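You operate a simulated robot arm through the tools that you are given. There is no shell and no other tool. Be economical: measure what you need, move in short steps, check, and stop when the job is done.

The job below is to be done with a simulated robot arm. You get a single attempt, and the scene is never put back.

## Task
Soak two small cups of oats in milk in the teal bowl.
Fine: scoop from the steel bowl and put the cup back, pour milk until the jug is down to 300 ml, stand it back and cover the teal bowl. Set down upright: milk jug.

It is judged by the outcome, as a careful person would: the job done as asked, and still so three seconds after it is handed in. It fails if anything else is knocked over, pushed out of place, dropped, spilled or broken. Lids that push on must go on centred and level and be pressed home; caps that screw on are set level and turned clockwise until they are tight.

## Robot
A 7-joint arm with a two-finger parallel gripper on a trunk, on a base that drives. Base frame: it is fixed to the floor where the robot stands at the start and does not move with it; the origin is under the middle of the robot, x ahead of it, y to its left, z up. Readings come in m, degrees, newtons and seconds.
Its first joint turns from -166.0 to 166.0 degrees. Places, roughly: bowl lid (23x23x6 cm) [0.5, 0.9, 0.9]; jug of cream [1, 1.5, 1]; large measuring cup [0.5, 2.5, 1]. Payload 3.43 kg.
The tool frame sits at the grasp point between the pads (the TCP): z along the fingers, y along the line on which they close. The tips reach 0.03 m beyond it. The gripper opens to 0.094 m. The fingers are 0.028 m wide and 0.01 m thick; the gripper's body (0.05 by 0.096 m) begins 0.055 m behind the TCP.
Orientation is that of the tool frame in the base frame, as [roll, pitch, yaw] about the fixed x, y, z axes, in that order (R = Rz(yaw) Ry(pitch) Rx(roll)). With the fingers straight down and closing along the base's y, the tool's x points along the base's -x, its y along +y and its z along -z.

## Interface
- The arm moves only by the tool step_arm. Its argument "rows" is one flat list of numbers, 7 for each row, row after row: the shift along the tool's x, y, z in units of 500 mm (1.0 is 500 mm), then the turn, a rotation vector about the tool's x, y, z in units of 60 degrees (1.0 is 60 degrees), then the gripper command, from -1 (shut) to 1 (fully open), values between in proportion. In form: [dx, dy, dz, rx, ry, rz, claw, dx, dy, dz, rx, ry, rz, claw, ...]. A call has 1 to 8 rows; each row is the pose to reach, as a shift and turn from the pose commanded when the call began, along the tool's axes at that moment. A call with a number of a shift or a turn outside -1 to 1 is refused whole. A row lasts 0.2 s, in which the tool goes at most 0.05 m and 8.6 degrees; a call with a longer step from one row to the next is refused whole, and so is a gripper value outside its range. Where a pose cannot be reached the arm comes as near as it can. A force on the tool above 40 N (or 10 N above the force at the start of the call, whichever is more), or a blocked arm, ends the call early, and 0.2 s more pass. The fingers move at their own pace (about 0.045 m/s each) and stop on an object; they squeeze with about 24 N. The grip force told is the motor's: it shows also when the fingers shut on nothing. Time passes only in rows, and 0.2 s behind the last, so rows that repeat a pose let the fingers close. The reply holds the time, the measured pose of the TCP, the force on the tool along the base axes, the opening and the grip force, in the units named above and with some noise, with the torque about the TCP (base axes, N m) and any sound that the robot's microphone picked up.
- Cameras (640 x 400 px; columns grow to the right, rows downward): "scene" is now at [0.0298, 0.2536, 1.404]; the picture's right is [0.17, -0.98, 0.00], its down [-0.42, -0.07, -0.91] and it looks along [0.89, 0.16, -0.42] (base axes); focal length 292 px, centre (320, 200). "wrist" rides on the gripper at [0.076, 0.014, -0.103] in the tool frame; the picture's right is [-0.18, 0.98, 0.00], its down [-0.75, -0.14, -0.64] and it looks along [-0.63, -0.12, 0.77] (tool axes); focal length 243 px, centre (320, 200).
- snapshot(camera): a new picture of that camera. It takes no simulated time.
- steer(legs): drives the robot by 1 to 6 legs, each [ahead, turn to the left] in m and degrees, along the robot's own axes; the way and the turn of a leg run together, so that a leg with both is an arc; at most 1.5 m and 180 degrees a leg. The arm and the cameras ride along, it lands a little off, and it stops where it bumps. It gives what a move gives.
- turn_head(pan, tilt): turns the head with the scene camera to pan (to the left, within 120 degrees either way) and tilt (down, from -29 to 69), counted from straight ahead of the robot. It gives what a move gives.
- pixel_to_xyz(camera, pixels): for up to 12 pixels [column, row] of the newest picture of that camera ("zoom" is the newest enlarged one), the place [x, y, z] in the base frame of the surface seen there, good to about 0.002 m. It takes no simulated time.
- enlarge(camera, box): a new picture of the part [left, top, right, bottom] of that camera's present view, enlarged. It takes no simulated time.
- sign_off(): hands the job in; it is judged then, once.

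Work in short steps. Measure before you move; look again where a grasp or a placing could have gone wrong, and mend it. You have 80 turns and 60 pictures in all, those below and enlarged ones among them. Open the gripper and draw the arm clear of the work before you hand the job in, unless the task says otherwise; then end with one line.

The tools are called as a command line: name --argument value ..., lists and objects as JSON in quotes. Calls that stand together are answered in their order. step_arm: Moves the arm, as the interface text tells. Its arguments: {"type":"object","properties":{"rows":{"type":"array","items":{"type":"number"}}},"required":["rows"]} The other tools are called the same way: steer (legs) drives the base; turn_head (pan, tilt) turns the head that bears the scene camera; snapshot (camera) takes a picture; pixel_to_xyz (camera, pixels) gives the place of the surface under pixels of a picture; enlarge (camera, box) takes an enlarged picture of a part of a camera's view; sign_off () hands the job in.

At the start:

```text
t: 0.0
tool_pos: [0.2456, 0.4684, 1.295]
tcp_rot: [179.9, 0.0, -179.9]
contact_force: [-0.3, -0.4, 0.5]
torque: [0.01, 0.0, 0.0]
grip_width: 0.0941
grasp_force: 0.1
robot x, y, heading: [0.002, 0.0074, -0.1]
head pan, tilt: [9.9, 25.0]
```

scene: 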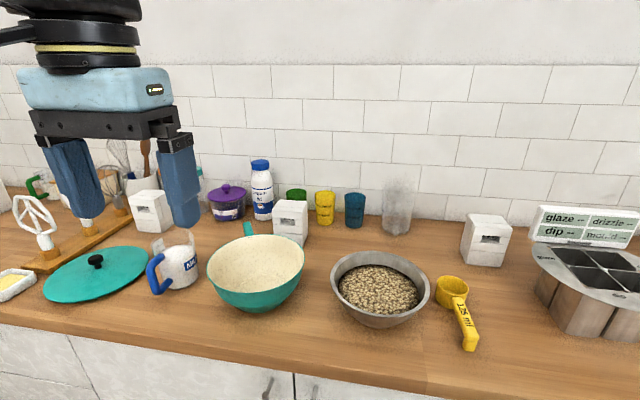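
wrist: 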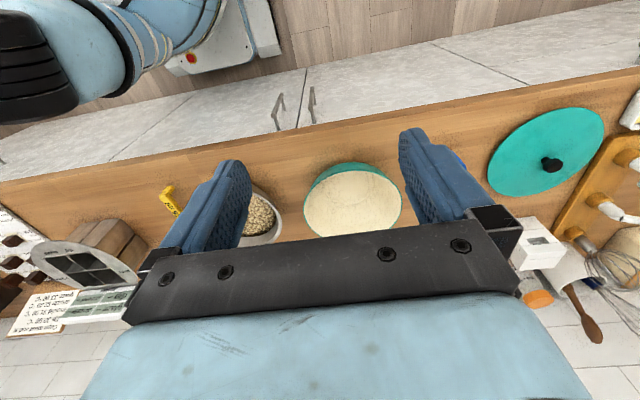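

The scene shows the lid (97,272), a jug (178,265), the teal bowl (257,275), the oats bowl (378,290) and a yellow cup (455,300). I'll enlarge these to read labels and measure.

enlarge --camera "scene" --box '[320, 180, 520, 360]'

enlarge --camera "scene" --box '[20, 180, 320, 340]'

pixel_to_xyz --camera "scene" --pixels '[[97, 258], [178, 265], [257, 270], [380, 285], [330, 285], [430, 290], [380, 250], [375, 325], [452, 283], [470, 343], [459, 305], [420, 340]]'

```text
2.22 times, centred on (420, 270) of scene
```

zoom: 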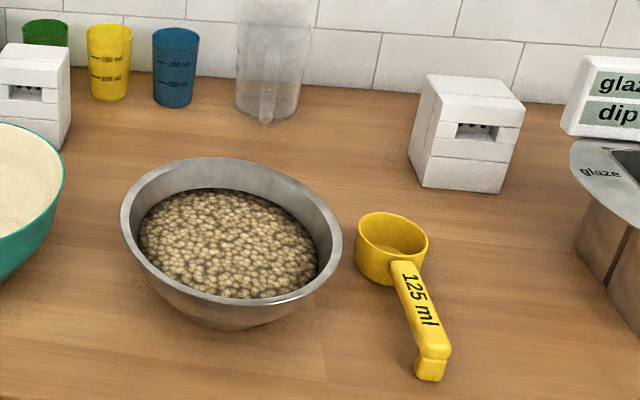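

```text
2.13 times, centred on (170, 260) of scene
```

zoom: 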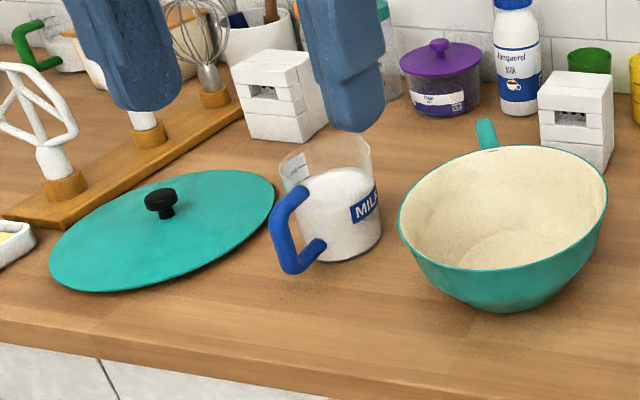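

```text
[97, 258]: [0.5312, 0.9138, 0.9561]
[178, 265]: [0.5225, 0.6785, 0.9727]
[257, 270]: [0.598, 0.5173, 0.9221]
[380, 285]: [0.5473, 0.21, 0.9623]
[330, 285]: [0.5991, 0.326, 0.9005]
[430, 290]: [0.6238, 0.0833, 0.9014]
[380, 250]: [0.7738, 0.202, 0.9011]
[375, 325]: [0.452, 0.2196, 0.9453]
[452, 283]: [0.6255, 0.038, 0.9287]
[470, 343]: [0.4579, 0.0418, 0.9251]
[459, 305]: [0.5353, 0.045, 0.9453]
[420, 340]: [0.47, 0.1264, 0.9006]
```

Counter is z≈0.90; the scoop (125 ml) has its handle toward me. I'll move the base to about (-0.15, 0.35) so that cup, bowls, jug and lid are all in reach.

steer --legs '[[-0.15, 0], [0, 90], [0.34, 0], [0, -90]]'

turn_head --pan -10 --tilt 35

snapshot --camera "scene"

```text
t: 4.8
tool_pos: [-0.5439, 0.3538, 1.2938]
tcp_rot: [-179.8, 0.0, -103.3]
contact_force: [-0.3, 0.1, 0.8]
torque: [-0.03, 0.02, 0.0]
grip_width: 0.094
grasp_force: 0.0
robot x, y, heading: [-0.0822, -0.0092, 78.2]
head pan, tilt: [9.9, 25.0]
stopped in leg 2: the robot was blocked; the commanded pose is now the measured one
```

```text
t: 5.6
tool_pos: [-0.5435, 0.3543, 1.2954]
tcp_rot: [-179.9, -0.1, -103.2]
contact_force: [0.1, 0.3, 0.8]
torque: [0.02, -0.01, -0.02]
grip_width: 0.0939
grasp_force: 0.1
robot x, y, heading: [-0.0858, -0.0122, 78.3]
head pan, tilt: [-10.0, 35.0]
```

```text
55 pictures are left
```

scene: 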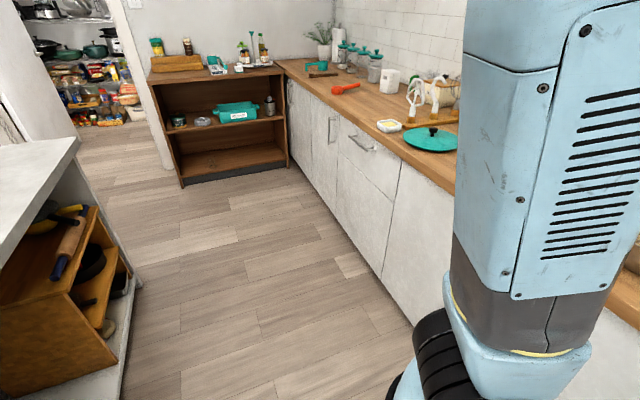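

The turn was blocked at heading 78°. I'll look around the base to see what it touched.

turn_head --pan -50 --tilt 55

snapshot --camera "scene"

turn_head --pan 80 --tilt 50

snapshot --camera "scene"

```text
t: 6.7
tool_pos: [-0.5437, 0.3547, 1.2955]
tcp_rot: [-179.9, 0.0, -103.3]
contact_force: [0.2, -0.3, -0.1]
torque: [-0.01, -0.03, 0.02]
grip_width: 0.0943
grasp_force: 0.0
robot x, y, heading: [-0.0873, -0.0102, 78.2]
head pan, tilt: [-50.0, 55.0]
```

```text
54 pictures are left
```

scene: 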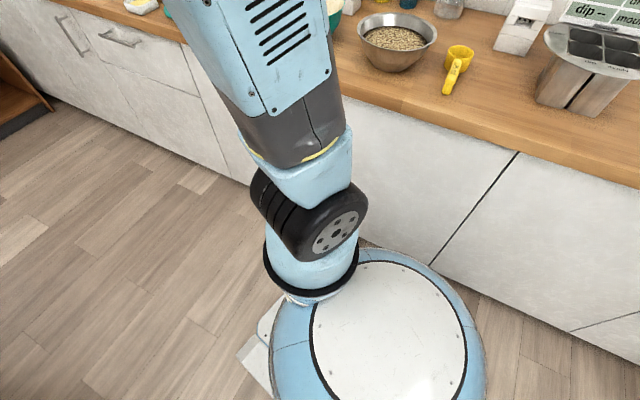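

```text
t: 8.8
tool_pos: [-0.5425, 0.3529, 1.2954]
tcp_rot: [180.0, 0.0, -103.3]
contact_force: [-0.9, -0.3, 0.9]
torque: [-0.02, 0.01, -0.02]
grip_width: 0.0943
grasp_force: 0.0
robot x, y, heading: [-0.0867, -0.0128, 78.4]
head pan, tilt: [80.0, 50.0]
```

```text
53 pictures are left
```

scene: 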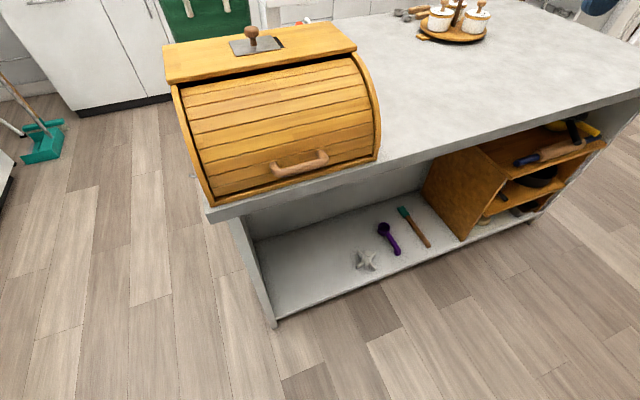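

I'll measure the breadbox and its island in relation to my arm.

pixel_to_xyz --camera "scene" --pixels '[[165, 60], [350, 30], [250, 35], [300, 160], [210, 205], [380, 150], [275, 325], [530, 215], [600, 100]]'

snapshot --camera "wrist"

```text
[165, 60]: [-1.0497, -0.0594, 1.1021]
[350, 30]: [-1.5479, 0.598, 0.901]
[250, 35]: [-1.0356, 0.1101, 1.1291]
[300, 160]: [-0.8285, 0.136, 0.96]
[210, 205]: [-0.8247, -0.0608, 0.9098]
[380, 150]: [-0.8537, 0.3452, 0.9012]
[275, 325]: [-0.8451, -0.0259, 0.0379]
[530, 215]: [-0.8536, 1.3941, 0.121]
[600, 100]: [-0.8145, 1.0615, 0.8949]
```

```text
52 pictures are left
```

wrist: 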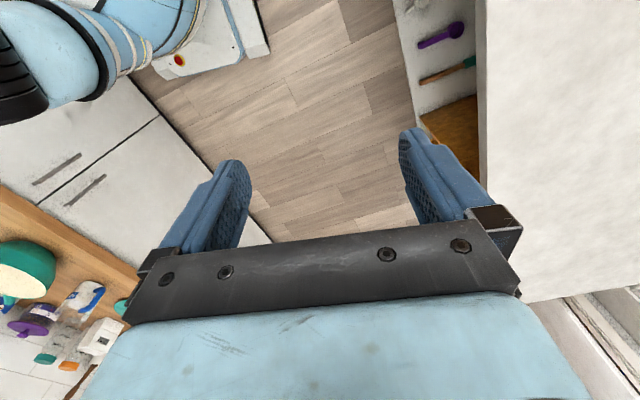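

Nothing near the arm explains the block; I'll look at the base against the counter.

turn_head --pan -85 --tilt 69

snapshot --camera "scene"

pixel_to_xyz --camera "scene" --pixels '[[320, 100], [320, 200], [320, 300], [320, 380], [200, 200], [440, 200], [200, 100], [440, 100], [320, 30], [500, 300], [150, 300]]'

```text
t: 11.3
tool_pos: [-0.5427, 0.3534, 1.2957]
tcp_rot: [-179.8, 0.1, -103.2]
contact_force: [0.3, -0.3, 0.4]
torque: [0.05, 0.01, 0.0]
grip_width: 0.0939
grasp_force: 0.1
robot x, y, heading: [-0.0847, -0.013, 78.2]
head pan, tilt: [-85.0, 68.8]
```

```text
51 pictures are left
```

scene: 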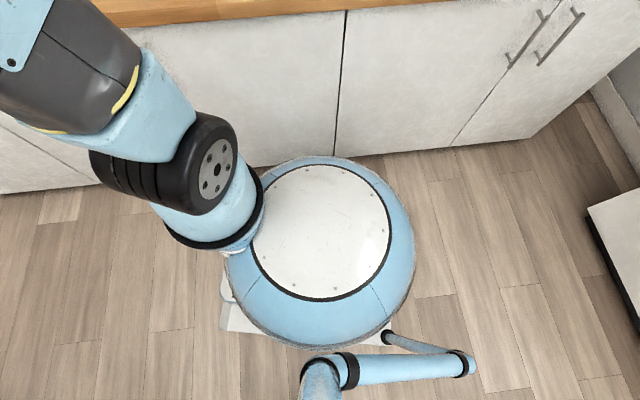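

```text
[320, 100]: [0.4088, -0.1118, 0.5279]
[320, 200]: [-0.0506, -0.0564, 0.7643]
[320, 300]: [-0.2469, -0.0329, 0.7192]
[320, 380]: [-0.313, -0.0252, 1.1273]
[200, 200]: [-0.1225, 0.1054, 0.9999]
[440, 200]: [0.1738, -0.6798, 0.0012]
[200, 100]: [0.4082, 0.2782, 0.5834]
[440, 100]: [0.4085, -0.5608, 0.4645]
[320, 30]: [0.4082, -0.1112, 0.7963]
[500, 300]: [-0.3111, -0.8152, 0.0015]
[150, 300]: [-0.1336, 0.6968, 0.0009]
```

The base seems clear on this side; I'll try finishing the turn with a small leg.

steer --legs '[[0, 12]]'

```text
t: 12.6
tool_pos: [-0.6087, 0.2517, 1.2951]
tcp_rot: [-179.8, 0.0, -91.2]
contact_force: [-0.4, -0.1, 0.3]
torque: [0.0, 0.0, 0.02]
grip_width: 0.094
grasp_force: 0.1
robot x, y, heading: [-0.0718, -0.0132, 90.3]
head pan, tilt: [-85.0, 68.8]
```

It completed. Now drive 0.36 m along the counter and turn back to face it.

steer --legs '[[0.36, 0], [0, -90]]'

turn_head --pan -5 --tilt 38

snapshot --camera "scene"

```text
t: 18.3
tool_pos: [0.036, 0.9373, 1.2972]
tcp_rot: [-179.9, 0.0, -165.7]
contact_force: [0.1, -0.3, -0.5]
torque: [-0.02, -0.03, 0.02]
grip_width: 0.0941
grasp_force: 0.0
robot x, y, heading: [-0.0929, 0.4163, 14.4]
head pan, tilt: [-85.0, 68.8]
stopped in leg 2: the robot was blocked; the commanded pose is now the measured one
```

```text
t: 19.8
tool_pos: [0.0357, 0.9378, 1.297]
tcp_rot: [-179.9, 0.0, -165.7]
contact_force: [0.1, 0.6, 0.7]
torque: [0.0, -0.01, 0.02]
grip_width: 0.0938
grasp_force: 0.1
robot x, y, heading: [-0.0935, 0.4183, 14.4]
head pan, tilt: [-5.0, 38.0]
```

```text
50 pictures are left
```

scene: 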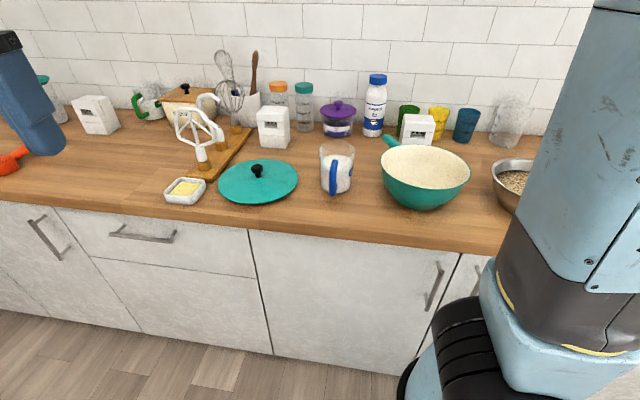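

Position is good: all items within 0.8 m. I'll turn the last bit so the camera can see the oats side.

steer --legs '[[0, -18]]'

turn_head --pan -20 --tilt 40

snapshot --camera "scene"

```text
t: 21.3
tool_pos: [0.1898, 0.8723, 1.2957]
tcp_rot: [-179.9, 0.1, 176.4]
contact_force: [0.3, 0.5, 0.1]
torque: [-0.02, 0.0, 0.0]
grip_width: 0.0938
grasp_force: 0.0
robot x, y, heading: [-0.0893, 0.431, -3.6]
head pan, tilt: [-5.0, 38.0]
```

```text
t: 22.1
tool_pos: [0.1894, 0.8726, 1.2981]
tcp_rot: [-179.9, 0.0, 176.4]
contact_force: [-0.4, 0.0, -0.1]
torque: [-0.02, 0.04, 0.0]
grip_width: 0.0942
grasp_force: 0.0
robot x, y, heading: [-0.0935, 0.4324, -3.5]
head pan, tilt: [-20.0, 40.0]
```

```text
49 pictures are left
```

scene: 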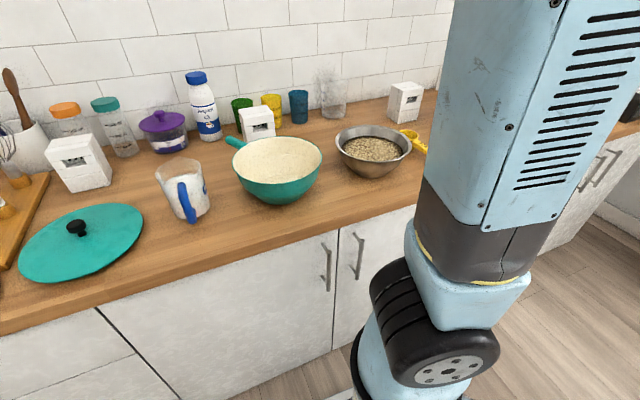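

Good view. I'll enlarge the bowls/cup and the jug and measure rims and contents.

enlarge --camera "scene" --box '[310, 80, 470, 180]'

pixel_to_xyz --camera "zoom" --pixels '[[250, 195], [260, 285], [250, 373], [110, 230], [405, 228], [340, 200], [200, 320], [400, 190], [440, 260], [330, 300], [470, 245], [460, 270]]'

pixel_to_xyz --camera "scene" --pixels '[[407, 131], [411, 139], [415, 143], [420, 148], [424, 152], [278, 165], [278, 137], [234, 165], [321, 155], [275, 186], [230, 141], [240, 147]]'

```text
4.00 times, centred on (390, 130) of scene
```

zoom: 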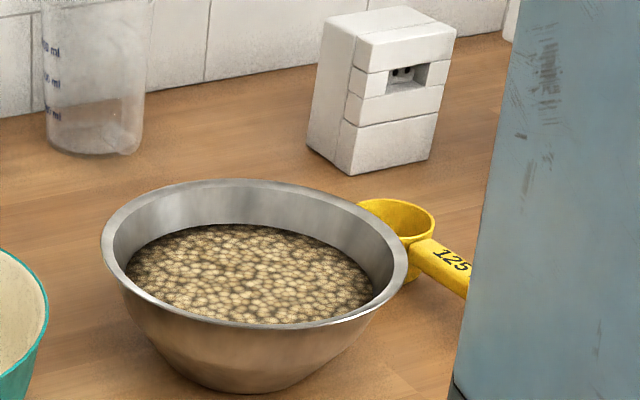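

```text
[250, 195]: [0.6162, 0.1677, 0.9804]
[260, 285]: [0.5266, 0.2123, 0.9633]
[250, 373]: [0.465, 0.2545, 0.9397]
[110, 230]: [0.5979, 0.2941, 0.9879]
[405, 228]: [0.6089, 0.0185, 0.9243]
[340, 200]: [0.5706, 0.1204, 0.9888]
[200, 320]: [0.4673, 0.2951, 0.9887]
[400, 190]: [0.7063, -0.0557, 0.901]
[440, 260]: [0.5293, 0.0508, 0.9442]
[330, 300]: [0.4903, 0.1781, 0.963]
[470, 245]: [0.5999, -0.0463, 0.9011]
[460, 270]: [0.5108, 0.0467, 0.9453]
```

```text
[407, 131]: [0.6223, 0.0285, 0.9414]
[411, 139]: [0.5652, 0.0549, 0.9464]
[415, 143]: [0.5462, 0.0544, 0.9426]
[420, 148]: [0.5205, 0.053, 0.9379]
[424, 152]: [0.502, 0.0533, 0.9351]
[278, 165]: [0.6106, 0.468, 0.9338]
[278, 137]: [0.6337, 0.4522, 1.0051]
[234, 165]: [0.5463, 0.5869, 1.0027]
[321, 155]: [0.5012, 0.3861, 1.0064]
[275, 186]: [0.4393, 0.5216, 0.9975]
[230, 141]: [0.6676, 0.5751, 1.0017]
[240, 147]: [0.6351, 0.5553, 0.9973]
```

Steel bowl: centre ≈(0.533,0.215), rim r≈0.103 at z 0.989, oats at z 0.963. Scoop handle: y≈0.046, z≈0.938, x 0.46–0.575, cup centre ≈(0.612,0.043). First I sweep the arm at height to the right.

step_arm --rows '[-0.0646, -0.0711, 0, 0, 0, -0.0075, 1, -0.1292, -0.1422, 0, 0, 0, -0.015, 1, -0.1938, -0.2133, 0, 0, 0, -0.0225, 1, -0.2584, -0.2844, 0, 0, 0, -0.03, 1, -0.323, -0.3555, 0, 0, 0, -0.0375, 1, -0.3876, -0.4266, 0, 0, 0, -0.045, 1, -0.4522, -0.4977, 0, 0, 0, -0.0525, 1, -0.5168, -0.5688, 0, 0, 0, -0.06, 1]'

```text
t: 23.9
tool_pos: [0.4309, 0.5727, 1.298]
tcp_rot: [-179.9, -0.1, 179.9]
contact_force: [0.1, -0.1, 0.1]
torque: [0.0, -0.05, 0.01]
grip_width: 0.0941
grasp_force: 0.1
robot x, y, heading: [-0.0962, 0.4304, -3.7]
head pan, tilt: [-20.0, 40.0]
```

Now continue to the right while tilting the fingers forward by 45°.

step_arm --rows '[0.0075, -0.0925, 0.0125, 0, -0.094, 0, 1, 0.015, -0.185, 0.025, 0, -0.188, 0, 1, 0.0225, -0.2775, 0.0375, 0, -0.281, 0, 1, 0.03, -0.37, 0.05, 0, -0.375, 0, 1, 0.0375, -0.4625, 0.0625, 0, -0.469, 0, 1, 0.045, -0.555, 0.075, 0, -0.563, 0, 1, 0.0525, -0.6475, 0.0875, 0, -0.656, 0, 1, 0.06, -0.74, 0.1, 0, -0.75, 0, 1]'

```text
t: 25.7
tool_pos: [0.3997, 0.2024, 1.2477]
tcp_rot: [-179.7, 45.0, -179.8]
contact_force: [0.3, 1.0, -0.9]
torque: [0.0, 0.02, -0.03]
grip_width: 0.094
grasp_force: 0.1
robot x, y, heading: [-0.0891, 0.4311, -3.6]
head pan, tilt: [-20.0, 40.0]
```

Pitch is as wanted. Move to a pre-grasp point 10 cm behind the handle along the tool axis and check with the wrist camera.

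step_arm --rows '[0.0521, -0.0523, 0.0597, 0, 0, 0, 1, 0.1042, -0.1047, 0.1193, 0, 0, 0, 1, 0.1563, -0.157, 0.179, 0, 0, 0, 1, 0.2083, -0.2093, 0.2387, 0, 0, 0, 1, 0.2604, -0.2617, 0.2983, 0, 0, 0, 1, 0.3125, -0.314, 0.358, 0, 0, 0, 1, 0.3125, -0.314, 0.358, 0, 0, 0, 0.2]'

snapshot --camera "wrist"

snapshot --camera "scene"

```text
t: 27.3
tool_pos: [0.416, 0.0438, 1.0102]
tcp_rot: [-179.8, 45.0, -180.0]
contact_force: [-0.1, 0.0, -0.9]
torque: [0.0, 0.04, -0.04]
grip_width: 0.0593
grasp_force: 0.0
robot x, y, heading: [-0.0956, 0.4333, -3.5]
head pan, tilt: [-20.0, 40.0]
```

```text
47 pictures are left
```

wrist: 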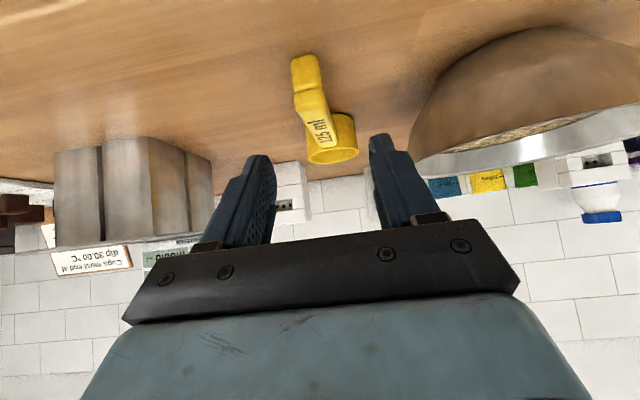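

```text
46 pictures are left
```

scene: 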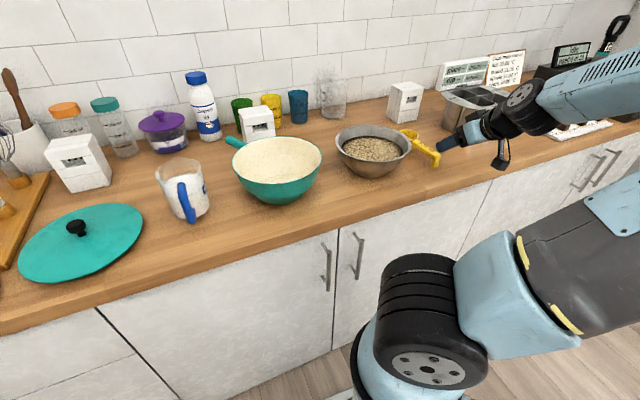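

Now both the handle and the gripper are visible. I'll enlarge and measure the handle exactly.

enlarge --camera "scene" --box '[380, 110, 480, 180]'

pixel_to_xyz --camera "wrist" --pixels '[[304, 70], [309, 100], [317, 125], [300, 105], [325, 105], [320, 140], [340, 132], [307, 160], [295, 75], [318, 75]]'

```text
5.71 times, centred on (430, 145) of scene
```

zoom: 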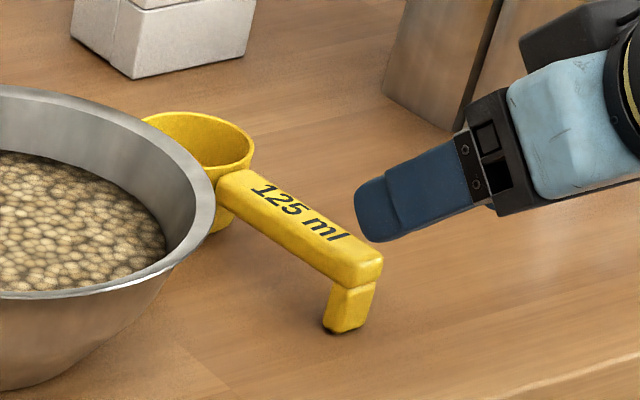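

```text
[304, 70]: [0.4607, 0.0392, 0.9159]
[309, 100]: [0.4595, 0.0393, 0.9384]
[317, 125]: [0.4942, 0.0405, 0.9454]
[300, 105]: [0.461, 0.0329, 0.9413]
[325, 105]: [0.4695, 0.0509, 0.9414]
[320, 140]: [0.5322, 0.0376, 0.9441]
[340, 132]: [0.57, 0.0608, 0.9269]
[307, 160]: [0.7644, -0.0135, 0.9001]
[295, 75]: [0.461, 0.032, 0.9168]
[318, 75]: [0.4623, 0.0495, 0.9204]
```

Handle bar is y≈0.042, width ≈0.018, top z 0.945. Advance to the grasp point and close.

step_arm --rows '[-0.003, -0.001, 0.07, 0, 0, 0, 0.2, -0.006, -0.002, 0.14, 0, 0, 0, 0.2, -0.0085, -0.003, 0.206, 0, 0, 0, 0.2, -0.0085, -0.003, 0.206, 0, 0, 0, -1, -0.0085, -0.003, 0.206, 0, 0, 0, -1, -0.0085, -0.003, 0.206, 0, 0, 0, -1, -0.0085, -0.003, 0.206, 0, 0, 0, -1]'

enlarge --camera "scene" --box '[380, 100, 500, 180]'

```text
t: 28.9
tool_pos: [0.4913, 0.0442, 0.9407]
tcp_rot: [-180.0, 44.9, -179.9]
contact_force: [0.1, 0.8, 0.2]
torque: [-0.01, 0.02, -0.03]
grip_width: 0.0274
grasp_force: 23.6
robot x, y, heading: [-0.0933, 0.4292, -3.6]
head pan, tilt: [-20.0, 40.0]
```

```text
5.00 times, centred on (440, 140) of scene
```

zoom: 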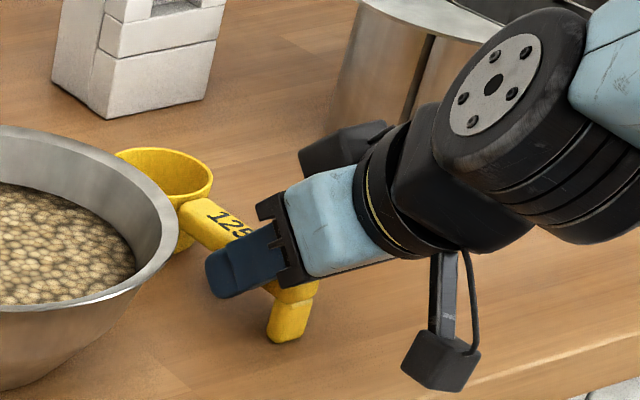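

Gripped (23.6 N, 27 mm). Lift by 13 cm and check that the cup follows level.

step_arm --rows '[-0.02, 0, -0.02, 0, 0, 0, -1, -0.06, 0, -0.06, 0, 0, 0, -1, -0.12, 0, -0.12, 0, 0, 0, -1, -0.18, 0, -0.18, 0, 0, 0, -1, -0.18, 0, -0.18, 0, 0, 0, -1]'

enlarge --camera "scene" --box '[370, 60, 520, 160]'

```text
t: 30.1
tool_pos: [0.4921, 0.0438, 1.0703]
tcp_rot: [-179.8, 45.0, -179.8]
contact_force: [0.4, 0.2, -0.7]
torque: [0.01, 0.02, -0.01]
grip_width: 0.0275
grasp_force: 23.7
robot x, y, heading: [-0.0935, 0.4304, -3.5]
head pan, tilt: [-20.0, 40.0]
```

```text
4.00 times, centred on (445, 110) of scene
```

zoom: 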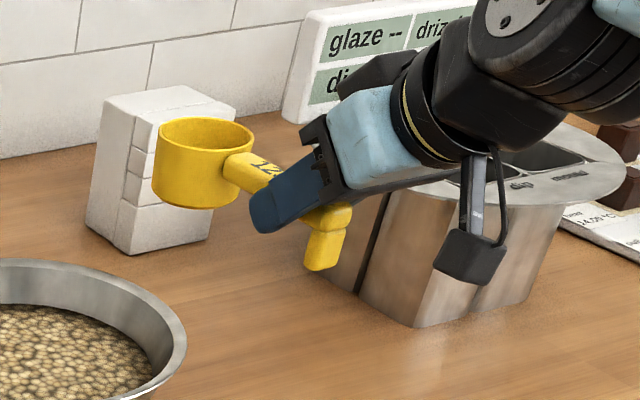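

The cup is held level. Measure its rim and base relative to the TCP.

pixel_to_xyz --camera "zoom" --pixels '[[155, 140], [252, 135], [205, 119], [200, 205], [190, 150], [180, 190], [330, 262], [200, 170], [225, 160]]'

```text
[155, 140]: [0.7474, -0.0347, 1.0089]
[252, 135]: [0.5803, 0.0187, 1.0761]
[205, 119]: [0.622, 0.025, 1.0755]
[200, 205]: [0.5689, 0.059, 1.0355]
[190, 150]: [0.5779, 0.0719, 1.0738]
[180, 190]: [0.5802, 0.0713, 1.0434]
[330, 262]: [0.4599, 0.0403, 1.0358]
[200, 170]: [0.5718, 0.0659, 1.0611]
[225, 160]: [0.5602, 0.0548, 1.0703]
```

Cup centre is ≈0.105 m ahead of the TCP, radius ≈0.036, height ≈0.045. Carry it over the oats while pitching nose-down 60°.

step_arm --rows '[-0.0056, 0.0428, -0.03, 0, 0.125, 0, -1, -0.0111, 0.0855, -0.06, 0, 0.25, 0, -1, -0.0167, 0.1283, -0.08, 0, 0.375, 0, -1, -0.0223, 0.171, -0.1, 0, 0.5, 0, -1, -0.0278, 0.2138, -0.12, 0, 0.625, 0, -1, -0.0334, 0.2565, -0.14, 0, 0.75, 0, -1, -0.039, 0.2993, -0.155, 0, 0.875, 0, -1, -0.0445, 0.342, -0.1676, 0, 1.0, 0, -1]'

enlarge --camera "scene" --box '[310, 60, 470, 180]'

```text
t: 31.9
tool_pos: [0.448, 0.2155, 1.1442]
tcp_rot: [-180.0, -15.2, 180.0]
contact_force: [-0.7, -0.3, -0.1]
torque: [0.03, -0.04, -0.04]
grip_width: 0.0273
grasp_force: 23.6
robot x, y, heading: [-0.0964, 0.4282, -3.5]
head pan, tilt: [-20.0, 40.0]
```

```text
3.33 times, centred on (390, 120) of scene
```

zoom: 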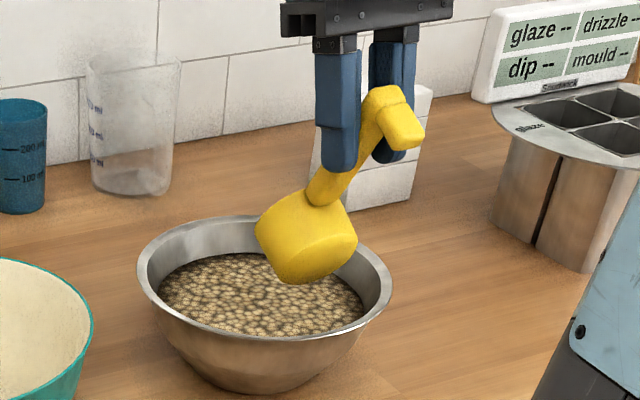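

Cup is poised nose-down over the oats. Now the scooping stroke: down, forward, and curl up partway.

step_arm --rows '[-0.0233, 0, 0.0869, 0, 0, 0, -1, -0.0456, 0, 0.17, 0, 0, 0, -1, -0.0954, 0, 0.1629, 0, 0, 0, -1, -0.1255, 0, 0.159, 0, -0.06, 0, -1, -0.1388, 0, 0.1699, 0, -0.15, 0, -1, -0.1419, 0, 0.1815, 0, -0.25, 0, -1, -0.1353, 0, 0.1957, 0, -0.37, 0, -1, -0.1155, 0, 0.199, 0, -0.49, 0, -1]'

enlarge --camera "scene" --box '[310, 60, 470, 180]'

```text
t: 33.7
tool_pos: [0.4786, 0.2141, 1.0323]
tcp_rot: [-179.9, 14.4, -180.0]
contact_force: [0.5, 0.0, -2.0]
torque: [-0.02, 0.09, -0.03]
grip_width: 0.0277
grasp_force: 23.8
robot x, y, heading: [-0.0948, 0.4279, -3.6]
head pan, tilt: [-20.0, 40.0]
```

```text
3.33 times, centred on (390, 120) of scene
```

zoom: 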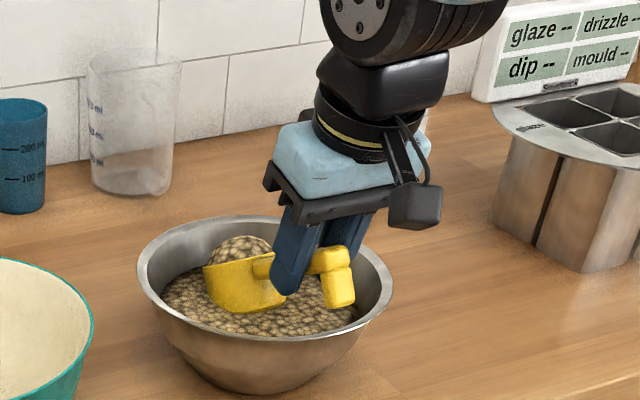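

The cup is filled, heaped. Level it while lifting clear above the bowl.

step_arm --rows '[0.0056, 0, -0.0262, 0, -0.13, 0, -1, 0.0108, 0, -0.0544, 0, -0.26, 0, -1, 0.0149, 0, -0.0866, 0, -0.39, 0, -1, 0.0172, 0, -0.118, 0, -0.507, 0, -1, 0, 0, -0.1858, 0, -0.507, 0, -1, -0.0202, 0, -0.2634, 0, -0.507, 0, -1, -0.0202, 0, -0.2634, 0, -0.507, 0, -1]'

enlarge --camera "scene" --box '[310, 60, 470, 180]'

```text
t: 35.3
tool_pos: [0.4547, 0.215, 1.162]
tcp_rot: [-179.9, 44.9, -179.9]
contact_force: [0.0, -0.7, -1.2]
torque: [-0.02, 0.05, -0.02]
grip_width: 0.0279
grasp_force: 23.8
robot x, y, heading: [-0.094, 0.4315, -3.3]
head pan, tilt: [-20.0, 40.0]
```

```text
3.33 times, centred on (390, 120) of scene
```

zoom: 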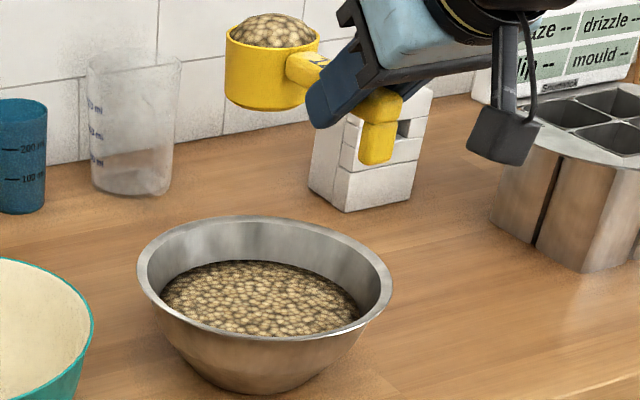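

The load is heaped a bit above the brim; a small tilt over the steel bowl should shed the excess.

step_arm --rows '[0, 0, 0, 0, 0.12, 0, -1, 0, 0, 0, 0, 0.22, 0, -1, 0, 0, 0, 0, 0.22, 0, -1, 0, 0, 0, 0, 0.1, 0, -1, 0, 0, 0, 0, 0, 0, -1]'

enlarge --camera "scene" --box '[310, 60, 470, 180]'

```text
t: 36.5
tool_pos: [0.4553, 0.2153, 1.1619]
tcp_rot: [-179.9, 44.8, -179.9]
contact_force: [0.3, -0.1, -1.0]
torque: [0.01, 0.09, -0.03]
grip_width: 0.0277
grasp_force: 23.9
robot x, y, heading: [-0.0926, 0.4281, -3.5]
head pan, tilt: [-20.0, 40.0]
```

```text
3.33 times, centred on (390, 120) of scene
```

zoom: 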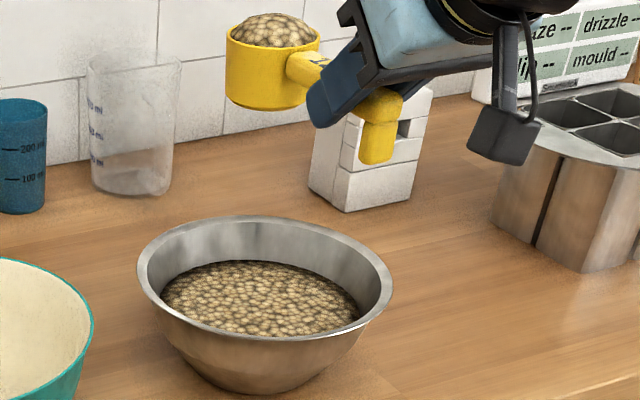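

The load is stable and only slightly domed; fine. Carry it level to over the teal bowl (centre ≈(0.537,0.482), rim z≈1.004).

step_arm --rows '[0.002, 0.04, -0.002, 0, 0, 0, -1, 0.008, 0.12, -0.008, 0, 0, 0, -1, 0.013, 0.2, -0.013, 0, 0, 0, -1, 0.018, 0.29, -0.018, 0, 0, 0, -1, 0.023, 0.38, -0.023, 0, 0, 0, -1, 0.026, 0.46, -0.026, 0, 0, 0, -1, 0.028, 0.51, -0.028, 0, 0, 0, -1, 0.028, 0.534, -0.028, 0, 0, 0, -1]'

snapshot --camera "scene"

```text
t: 38.3
tool_pos: [0.4353, 0.4817, 1.1618]
tcp_rot: [-180.0, 44.8, 179.9]
contact_force: [0.3, 0.3, -1.4]
torque: [-0.01, 0.05, 0.0]
grip_width: 0.0278
grasp_force: 23.3
robot x, y, heading: [-0.0932, 0.4295, -3.7]
head pan, tilt: [-20.0, 40.0]
```

```text
38 pictures are left
```

scene: 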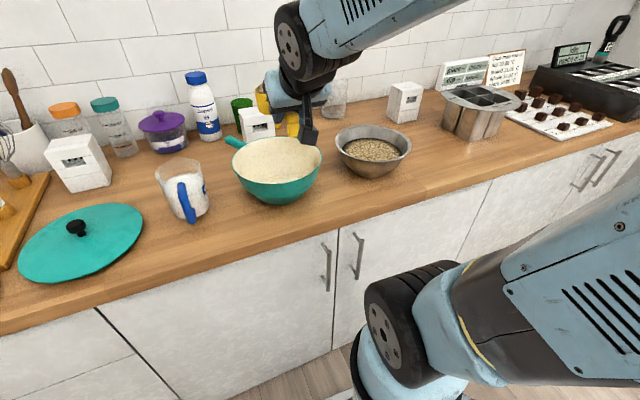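

Cup is over the teal bowl. Roll it about the handle axis by the first 60° (opening to the right, inside the bowl).

step_arm --rows '[0.004, 0, 0.004, -0.088, 0, 0.088, -1, 0.008, 0, 0.008, -0.177, 0, 0.177, -1, 0.012, 0, 0.012, -0.265, 0, 0.265, -1, 0.016, 0, 0.016, -0.354, 0, 0.354, -1, 0.02, 0, 0.02, -0.442, 0, 0.442, -1, 0.024, 0, 0.024, -0.53, 0, 0.53, -1, 0.028, 0, 0.028, -0.619, 0, 0.619, -1, 0.028, 0, 0.028, -0.707, 0, 0.707, -1]'

enlarge --camera "scene" --box '[200, 40, 380, 220]'

```text
t: 40.1
tool_pos: [0.4618, 0.476, 1.1677]
tcp_rot: [112.5, 20.5, 139.3]
contact_force: [0.0, 0.7, -0.6]
torque: [-0.02, 0.02, 0.0]
grip_width: 0.0278
grasp_force: 24.7
out of reach, approached as far as the arm can: row 5, 6, 7, 8
robot x, y, heading: [-0.0897, 0.4293, -3.6]
head pan, tilt: [-20.0, 40.0]
```

```text
2.22 times, centred on (290, 130) of scene
```

zoom: 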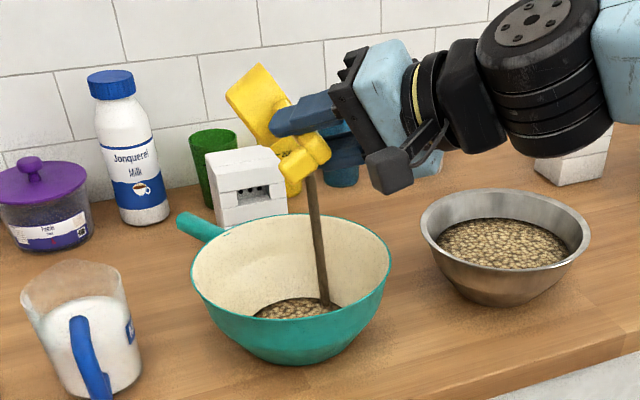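

Oats stream into the teal bowl. Continue rolling to about 115° with a slight shift for reach.

step_arm --rows '[-0.01, 0.015, 0.005, -0.088, 0, 0.088, -1, -0.018, 0.03, 0.01, -0.177, 0, 0.177, -1, -0.028, 0.045, 0.015, -0.265, 0, 0.265, -1, -0.037, 0.062, 0.019, -0.354, 0, 0.354, -1, -0.037, 0.062, 0.019, -0.442, 0, 0.442, -1, -0.037, 0.062, 0.019, -0.53, 0, 0.53, -1, -0.037, 0.062, 0.019, -0.619, 0, 0.619, -1, -0.037, 0.062, 0.019, -0.65, 0, 0.65, -1]'

enlarge --camera "scene" --box '[200, 40, 380, 220]'

```text
t: 41.9
tool_pos: [0.5202, 0.4744, 1.2194]
tcp_rot: [71.9, -17.6, 137.9]
contact_force: [-0.2, 0.7, -1.2]
torque: [-0.02, 0.04, 0.01]
grip_width: 0.0275
grasp_force: 23.6
out of reach, approached as far as the arm can: row 2, 3, 4, 5, 6, 7, 8
robot x, y, heading: [-0.0928, 0.4342, -3.9]
head pan, tilt: [-20.0, 40.0]
```

```text
2.22 times, centred on (290, 130) of scene
```

zoom: 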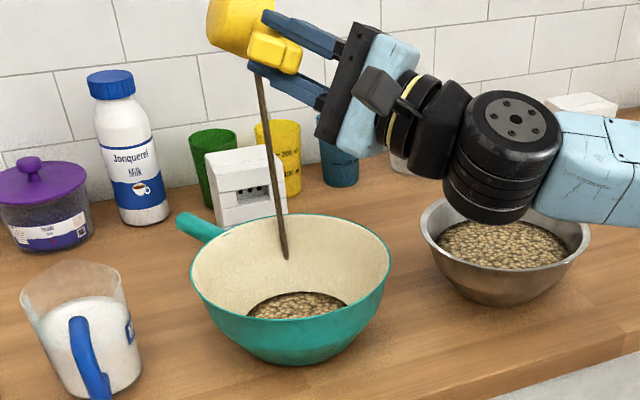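

The stream still lands inside the teal bowl (287,258). Hold this pose so the cup empties.

step_arm --rows '[0, 0, 0, 0, 0, 0, -1, 0, 0, 0, 0, 0, 0, -1, 0, 0, 0, 0, 0, 0, -1]'

enlarge --camera "scene" --box '[200, 20, 380, 200]'

```text
t: 42.7
tool_pos: [0.5207, 0.4731, 1.2192]
tcp_rot: [72.0, -17.6, 137.8]
contact_force: [0.0, 0.7, -0.9]
torque: [-0.02, 0.05, 0.0]
grip_width: 0.0277
grasp_force: 24.5
robot x, y, heading: [-0.0938, 0.4308, -3.5]
head pan, tilt: [-20.0, 40.0]
```

```text
2.22 times, centred on (290, 110) of scene
```

zoom: 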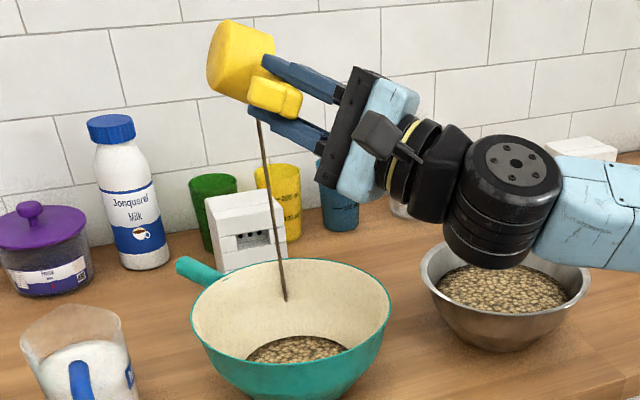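

A thin stream remains. Add a little more roll and hold, checking it doesn't drift.

step_arm --rows '[0, 0, 0, -0.06, 0, 0.06, -1, 0, 0, 0, -0.12, 0, 0.12, -1, 0, 0, 0, -0.12, 0, 0.12, -1, 0, 0, 0, -0.12, 0, 0.12, -1, 0, 0, 0, -0.12, 0, 0.12, -1]'

enlarge --camera "scene" --box '[200, 20, 380, 200]'

```text
t: 43.9
tool_pos: [0.5319, 0.4708, 1.2235]
tcp_rot: [63.6, -24.3, 140.7]
contact_force: [0.0, 0.5, -1.3]
torque: [-0.01, 0.06, -0.01]
grip_width: 0.0275
grasp_force: 24.2
out of reach, approached as far as the arm can: row 1, 2, 3, 4, 5
robot x, y, heading: [-0.0897, 0.4298, -3.4]
head pan, tilt: [-20.0, 40.0]
```

```text
2.22 times, centred on (290, 110) of scene
```

zoom: 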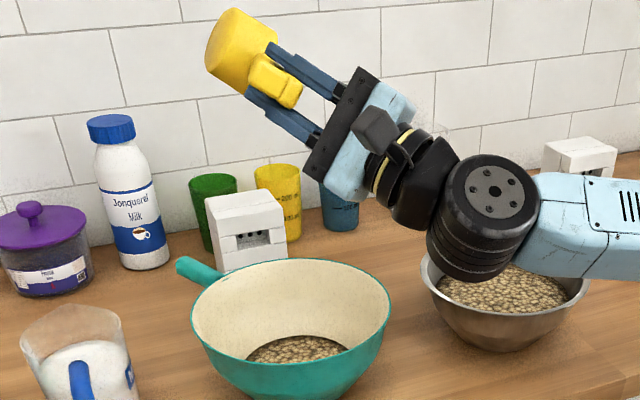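

The cup is empty and nothing spilled. Roll back 60°, rising slightly and pulling back.

step_arm --rows '[0, 0.02, 0, 0.088, 0, -0.088, -1, 0.02, 0.049, -0.011, 0.177, 0, -0.177, -1, 0.04, 0.049, -0.022, 0.265, 0, -0.265, -1, 0.06, 0.049, -0.034, 0.354, 0, -0.354, -1, 0.08, 0.049, -0.045, 0.442, 0, -0.442, -1, 0.1, 0.049, -0.058, 0.53, 0, -0.53, -1, 0.12, 0.049, -0.075, 0.619, 0, -0.619, -1, 0.137, 0.049, -0.089, 0.707, 0, -0.707, -1]'

```text
t: 45.7
tool_pos: [0.4538, 0.4698, 1.2543]
tcp_rot: [108.3, 17.1, 137.8]
contact_force: [0.7, -0.7, 0.2]
torque: [0.02, 0.04, 0.01]
grip_width: 0.0275
grasp_force: 24.0
robot x, y, heading: [-0.0932, 0.4316, -3.5]
head pan, tilt: [-20.0, 40.0]
```

Roll back the remaining ~65° while moving toward the oats bowl.

step_arm --rows '[-0.029, -0.033, -0.031, 0.096, 0, -0.096, -1, -0.058, -0.067, -0.062, 0.192, 0, -0.192, -1, -0.087, -0.1, -0.092, 0.287, 0, -0.287, -1, -0.117, -0.133, -0.123, 0.383, 0, -0.383, -1, -0.146, -0.167, -0.154, 0.479, 0, -0.479, -1, -0.175, -0.2, -0.185, 0.575, 0, -0.575, -1, -0.204, -0.234, -0.215, 0.67, 0, -0.67, -1, -0.233, -0.267, -0.246, 0.766, 0, -0.766, -1]'

enlarge --camera "scene" --box '[200, 40, 440, 220]'

```text
t: 47.5
tool_pos: [0.4477, 0.2598, 1.2034]
tcp_rot: [179.8, 44.9, 179.8]
contact_force: [-1.5, -0.4, -0.9]
torque: [0.04, 0.03, -0.01]
grip_width: 0.0276
grasp_force: 24.2
robot x, y, heading: [-0.0956, 0.4298, -3.6]
head pan, tilt: [-20.0, 40.0]
```

```text
2.22 times, centred on (320, 130) of scene
```

zoom: 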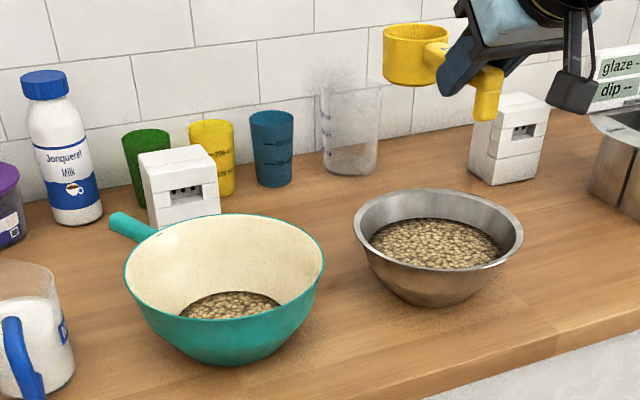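

Perfect. Now pre-scoop pose again: over the oats, nose-down 60°.

step_arm --rows '[0.01, -0.02, 0.01, 0, 0.125, 0, -1, 0.02, -0.04, 0.02, 0, 0.25, 0, -1, 0.03, -0.06, 0.03, 0, 0.375, 0, -1, 0.04, -0.07, 0.042, 0, 0.5, 0, -1, 0.05, -0.08, 0.053, 0, 0.625, 0, -1, 0.06, -0.09, 0.063, 0, 0.75, 0, -1, 0.07, -0.09, 0.073, 0, 0.875, 0, -1, 0.081, -0.09, 0.083, 0, 1.0, 0, -1]'

```text
t: 49.3
tool_pos: [0.448, 0.2166, 1.1455]
tcp_rot: [179.7, -15.4, -179.9]
contact_force: [0.0, 0.0, -0.1]
torque: [0.01, -0.01, 0.02]
grip_width: 0.0275
grasp_force: 23.8
robot x, y, heading: [-0.0905, 0.4325, -3.7]
head pan, tilt: [-20.0, 40.0]
```

Same pose as before; repeat the stroke ~2 mm deeper since the level has dropped.

step_arm --rows '[-0.0233, 0, 0.0869, 0, 0, 0, -1, -0.0456, 0, 0.176, 0, 0, 0, -1, -0.0954, 0, 0.169, 0, 0, 0, -1, -0.1255, 0, 0.165, 0, -0.06, 0, -1, -0.1388, 0, 0.1759, 0, -0.15, 0, -1, -0.1419, 0, 0.1875, 0, -0.25, 0, -1, -0.1353, 0, 0.2017, 0, -0.37, 0, -1, -0.1155, 0, 0.204, 0, -0.49, 0, -1]'

enlarge --camera "scene" --box '[310, 60, 470, 180]'

```text
t: 51.1
tool_pos: [0.4777, 0.2178, 1.0314]
tcp_rot: [179.8, 14.3, 179.9]
contact_force: [0.3, 0.3, -1.7]
torque: [0.03, 0.05, 0.0]
grip_width: 0.0275
grasp_force: 24.1
robot x, y, heading: [-0.0937, 0.4323, -3.6]
head pan, tilt: [-20.0, 40.0]
```

```text
3.33 times, centred on (390, 120) of scene
```

zoom: 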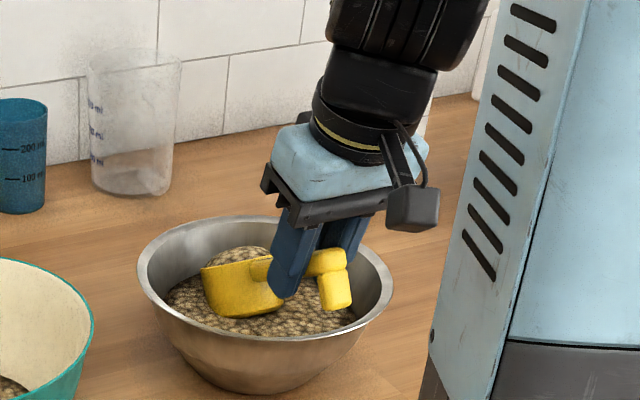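

Filled again. Level and lift as before.

step_arm --rows '[0.0056, 0, -0.0262, 0, -0.13, 0, -1, 0.0108, 0, -0.0544, 0, -0.26, 0, -1, 0.0149, 0, -0.0866, 0, -0.39, 0, -1, 0.0172, 0, -0.118, 0, -0.507, 0, -1, 0, 0, -0.1858, 0, -0.507, 0, -1, -0.0202, 0, -0.2634, 0, -0.507, 0, -1, -0.0202, 0, -0.2634, 0, -0.507, 0, -1]'

snapshot --camera "scene"

```text
t: 52.7
tool_pos: [0.4546, 0.2162, 1.1624]
tcp_rot: [179.6, 44.6, 179.7]
contact_force: [-0.1, 0.2, -0.4]
torque: [0.01, 0.02, 0.0]
grip_width: 0.0276
grasp_force: 24.1
robot x, y, heading: [-0.0899, 0.4331, -3.5]
head pan, tilt: [-20.0, 40.0]
```

```text
31 pictures are left
```

scene: 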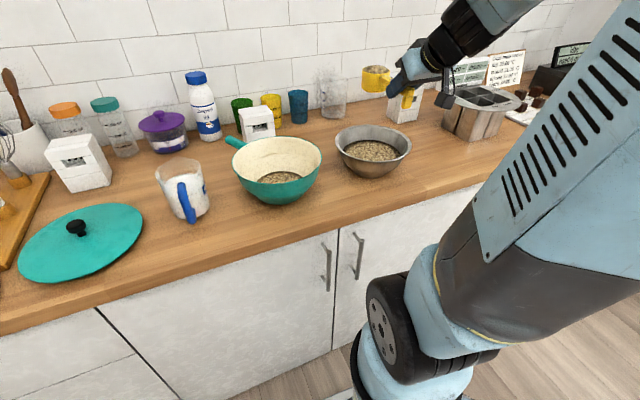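

Carry the second load level to over the teal bowl.

step_arm --rows '[0.002, 0.04, -0.002, 0, 0, 0, -1, 0.008, 0.12, -0.008, 0, 0, 0, -1, 0.013, 0.2, -0.013, 0, 0, 0, -1, 0.018, 0.29, -0.018, 0, 0, 0, -1, 0.023, 0.38, -0.023, 0, 0, 0, -1, 0.026, 0.46, -0.026, 0, 0, 0, -1, 0.028, 0.51, -0.028, 0, 0, 0, -1, 0.028, 0.534, -0.028, 0, 0, 0, -1]'

step_arm --rows '[0.004, 0, 0.004, -0.088, 0, 0.088, -1, 0.008, 0, 0.008, -0.177, 0, 0.177, -1, 0.012, 0, 0.012, -0.265, 0, 0.265, -1, 0.016, 0, 0.016, -0.354, 0, 0.354, -1, 0.02, 0, 0.02, -0.442, 0, 0.442, -1, 0.024, 0, 0.024, -0.53, 0, 0.53, -1, 0.024, 0, 0.024, -0.53, 0, 0.53, -1, 0.024, 0, 0.024, -0.53, 0, 0.53, -1]'

enlarge --camera "scene" --box '[200, 40, 380, 220]'

```text
t: 54.5
tool_pos: [0.435, 0.4837, 1.164]
tcp_rot: [179.6, 44.7, 179.7]
contact_force: [-0.1, -0.1, -0.6]
torque: [0.0, 0.06, 0.0]
grip_width: 0.0277
grasp_force: 23.9
robot x, y, heading: [-0.0972, 0.4311, -3.6]
head pan, tilt: [-20.0, 40.0]
```

```text
t: 56.3
tool_pos: [0.4468, 0.4819, 1.1585]
tcp_rot: [125.3, 29.6, 144.9]
contact_force: [-0.3, 0.1, -1.1]
torque: [0.02, 0.06, -0.03]
grip_width: 0.0276
grasp_force: 23.9
out of reach, approached as far as the arm can: row 5, 6, 7, 8
robot x, y, heading: [-0.0945, 0.4331, -3.6]
head pan, tilt: [-20.0, 40.0]
```

```text
2.22 times, centred on (290, 130) of scene
```

zoom: 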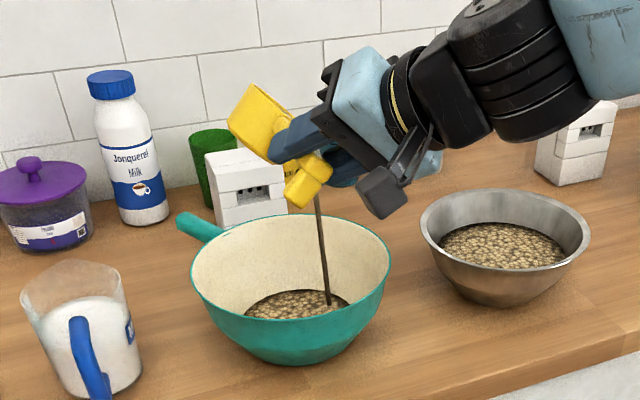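

Streaming inside the bowl. Roll on, without shift.

step_arm --rows '[0, 0, 0, -0.08, 0, 0.08, -1, 0, 0, 0, -0.16, 0, 0.16, -1, 0, 0, 0, -0.24, 0, 0.24, -1, 0, 0, 0, -0.32, 0, 0.32, -1, 0, 0, 0, -0.4, 0, 0.4, -1, 0, 0, 0, -0.48, 0, 0.48, -1, 0, 0, 0, -0.48, 0, 0.48, -1, 0, 0, 0, -0.48, 0, 0.48, -1]'

enlarge --camera "scene" --box '[200, 40, 380, 220]'

```text
t: 58.1
tool_pos: [0.487, 0.4657, 1.1893]
tcp_rot: [93.2, 2.5, 135.3]
contact_force: [-0.6, -0.4, -0.8]
torque: [0.0, 0.02, 0.01]
grip_width: 0.0275
grasp_force: 24.0
out of reach, approached as far as the arm can: row 1, 2, 3, 4, 5, 6, 7, 8
robot x, y, heading: [-0.0912, 0.4303, -3.4]
head pan, tilt: [-20.0, 40.0]
```

```text
2.22 times, centred on (290, 130) of scene
```

zoom: 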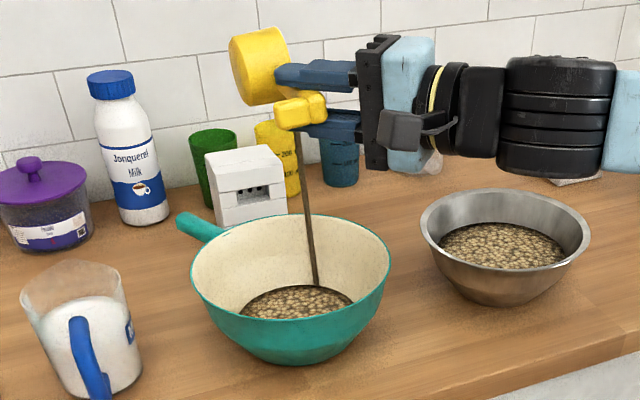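

Good. Roll another 25° and hold until empty.

step_arm --rows '[0, 0, 0, -0.08, 0, 0.08, -1, 0, 0, 0, -0.16, 0, 0.16, -1, 0, 0, 0, -0.24, 0, 0.24, -1, 0, 0, 0, -0.32, 0, 0.32, -1, 0, 0, 0, -0.32, 0, 0.32, -1, 0, 0, 0, -0.32, 0, 0.32, -1, 0, 0, 0, -0.32, 0, 0.32, -1, 0, 0, 0, -0.32, 0, 0.32, -1]'

enlarge --camera "scene" --box '[200, 30, 380, 210]'

```text
t: 59.9
tool_pos: [0.519, 0.4547, 1.2048]
tcp_rot: [73.5, -16.3, 137.5]
contact_force: [0.5, 0.4, -1.0]
torque: [0.02, 0.05, -0.03]
grip_width: 0.0275
grasp_force: 24.1
out of reach, approached as far as the arm can: row 1, 2, 3, 4, 5, 6, 7, 8
robot x, y, heading: [-0.0922, 0.4321, -3.6]
head pan, tilt: [-20.0, 40.0]
```

```text
2.22 times, centred on (290, 120) of scene
```

zoom: 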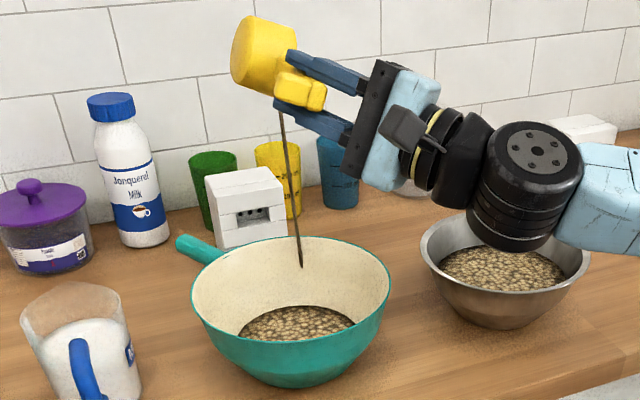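

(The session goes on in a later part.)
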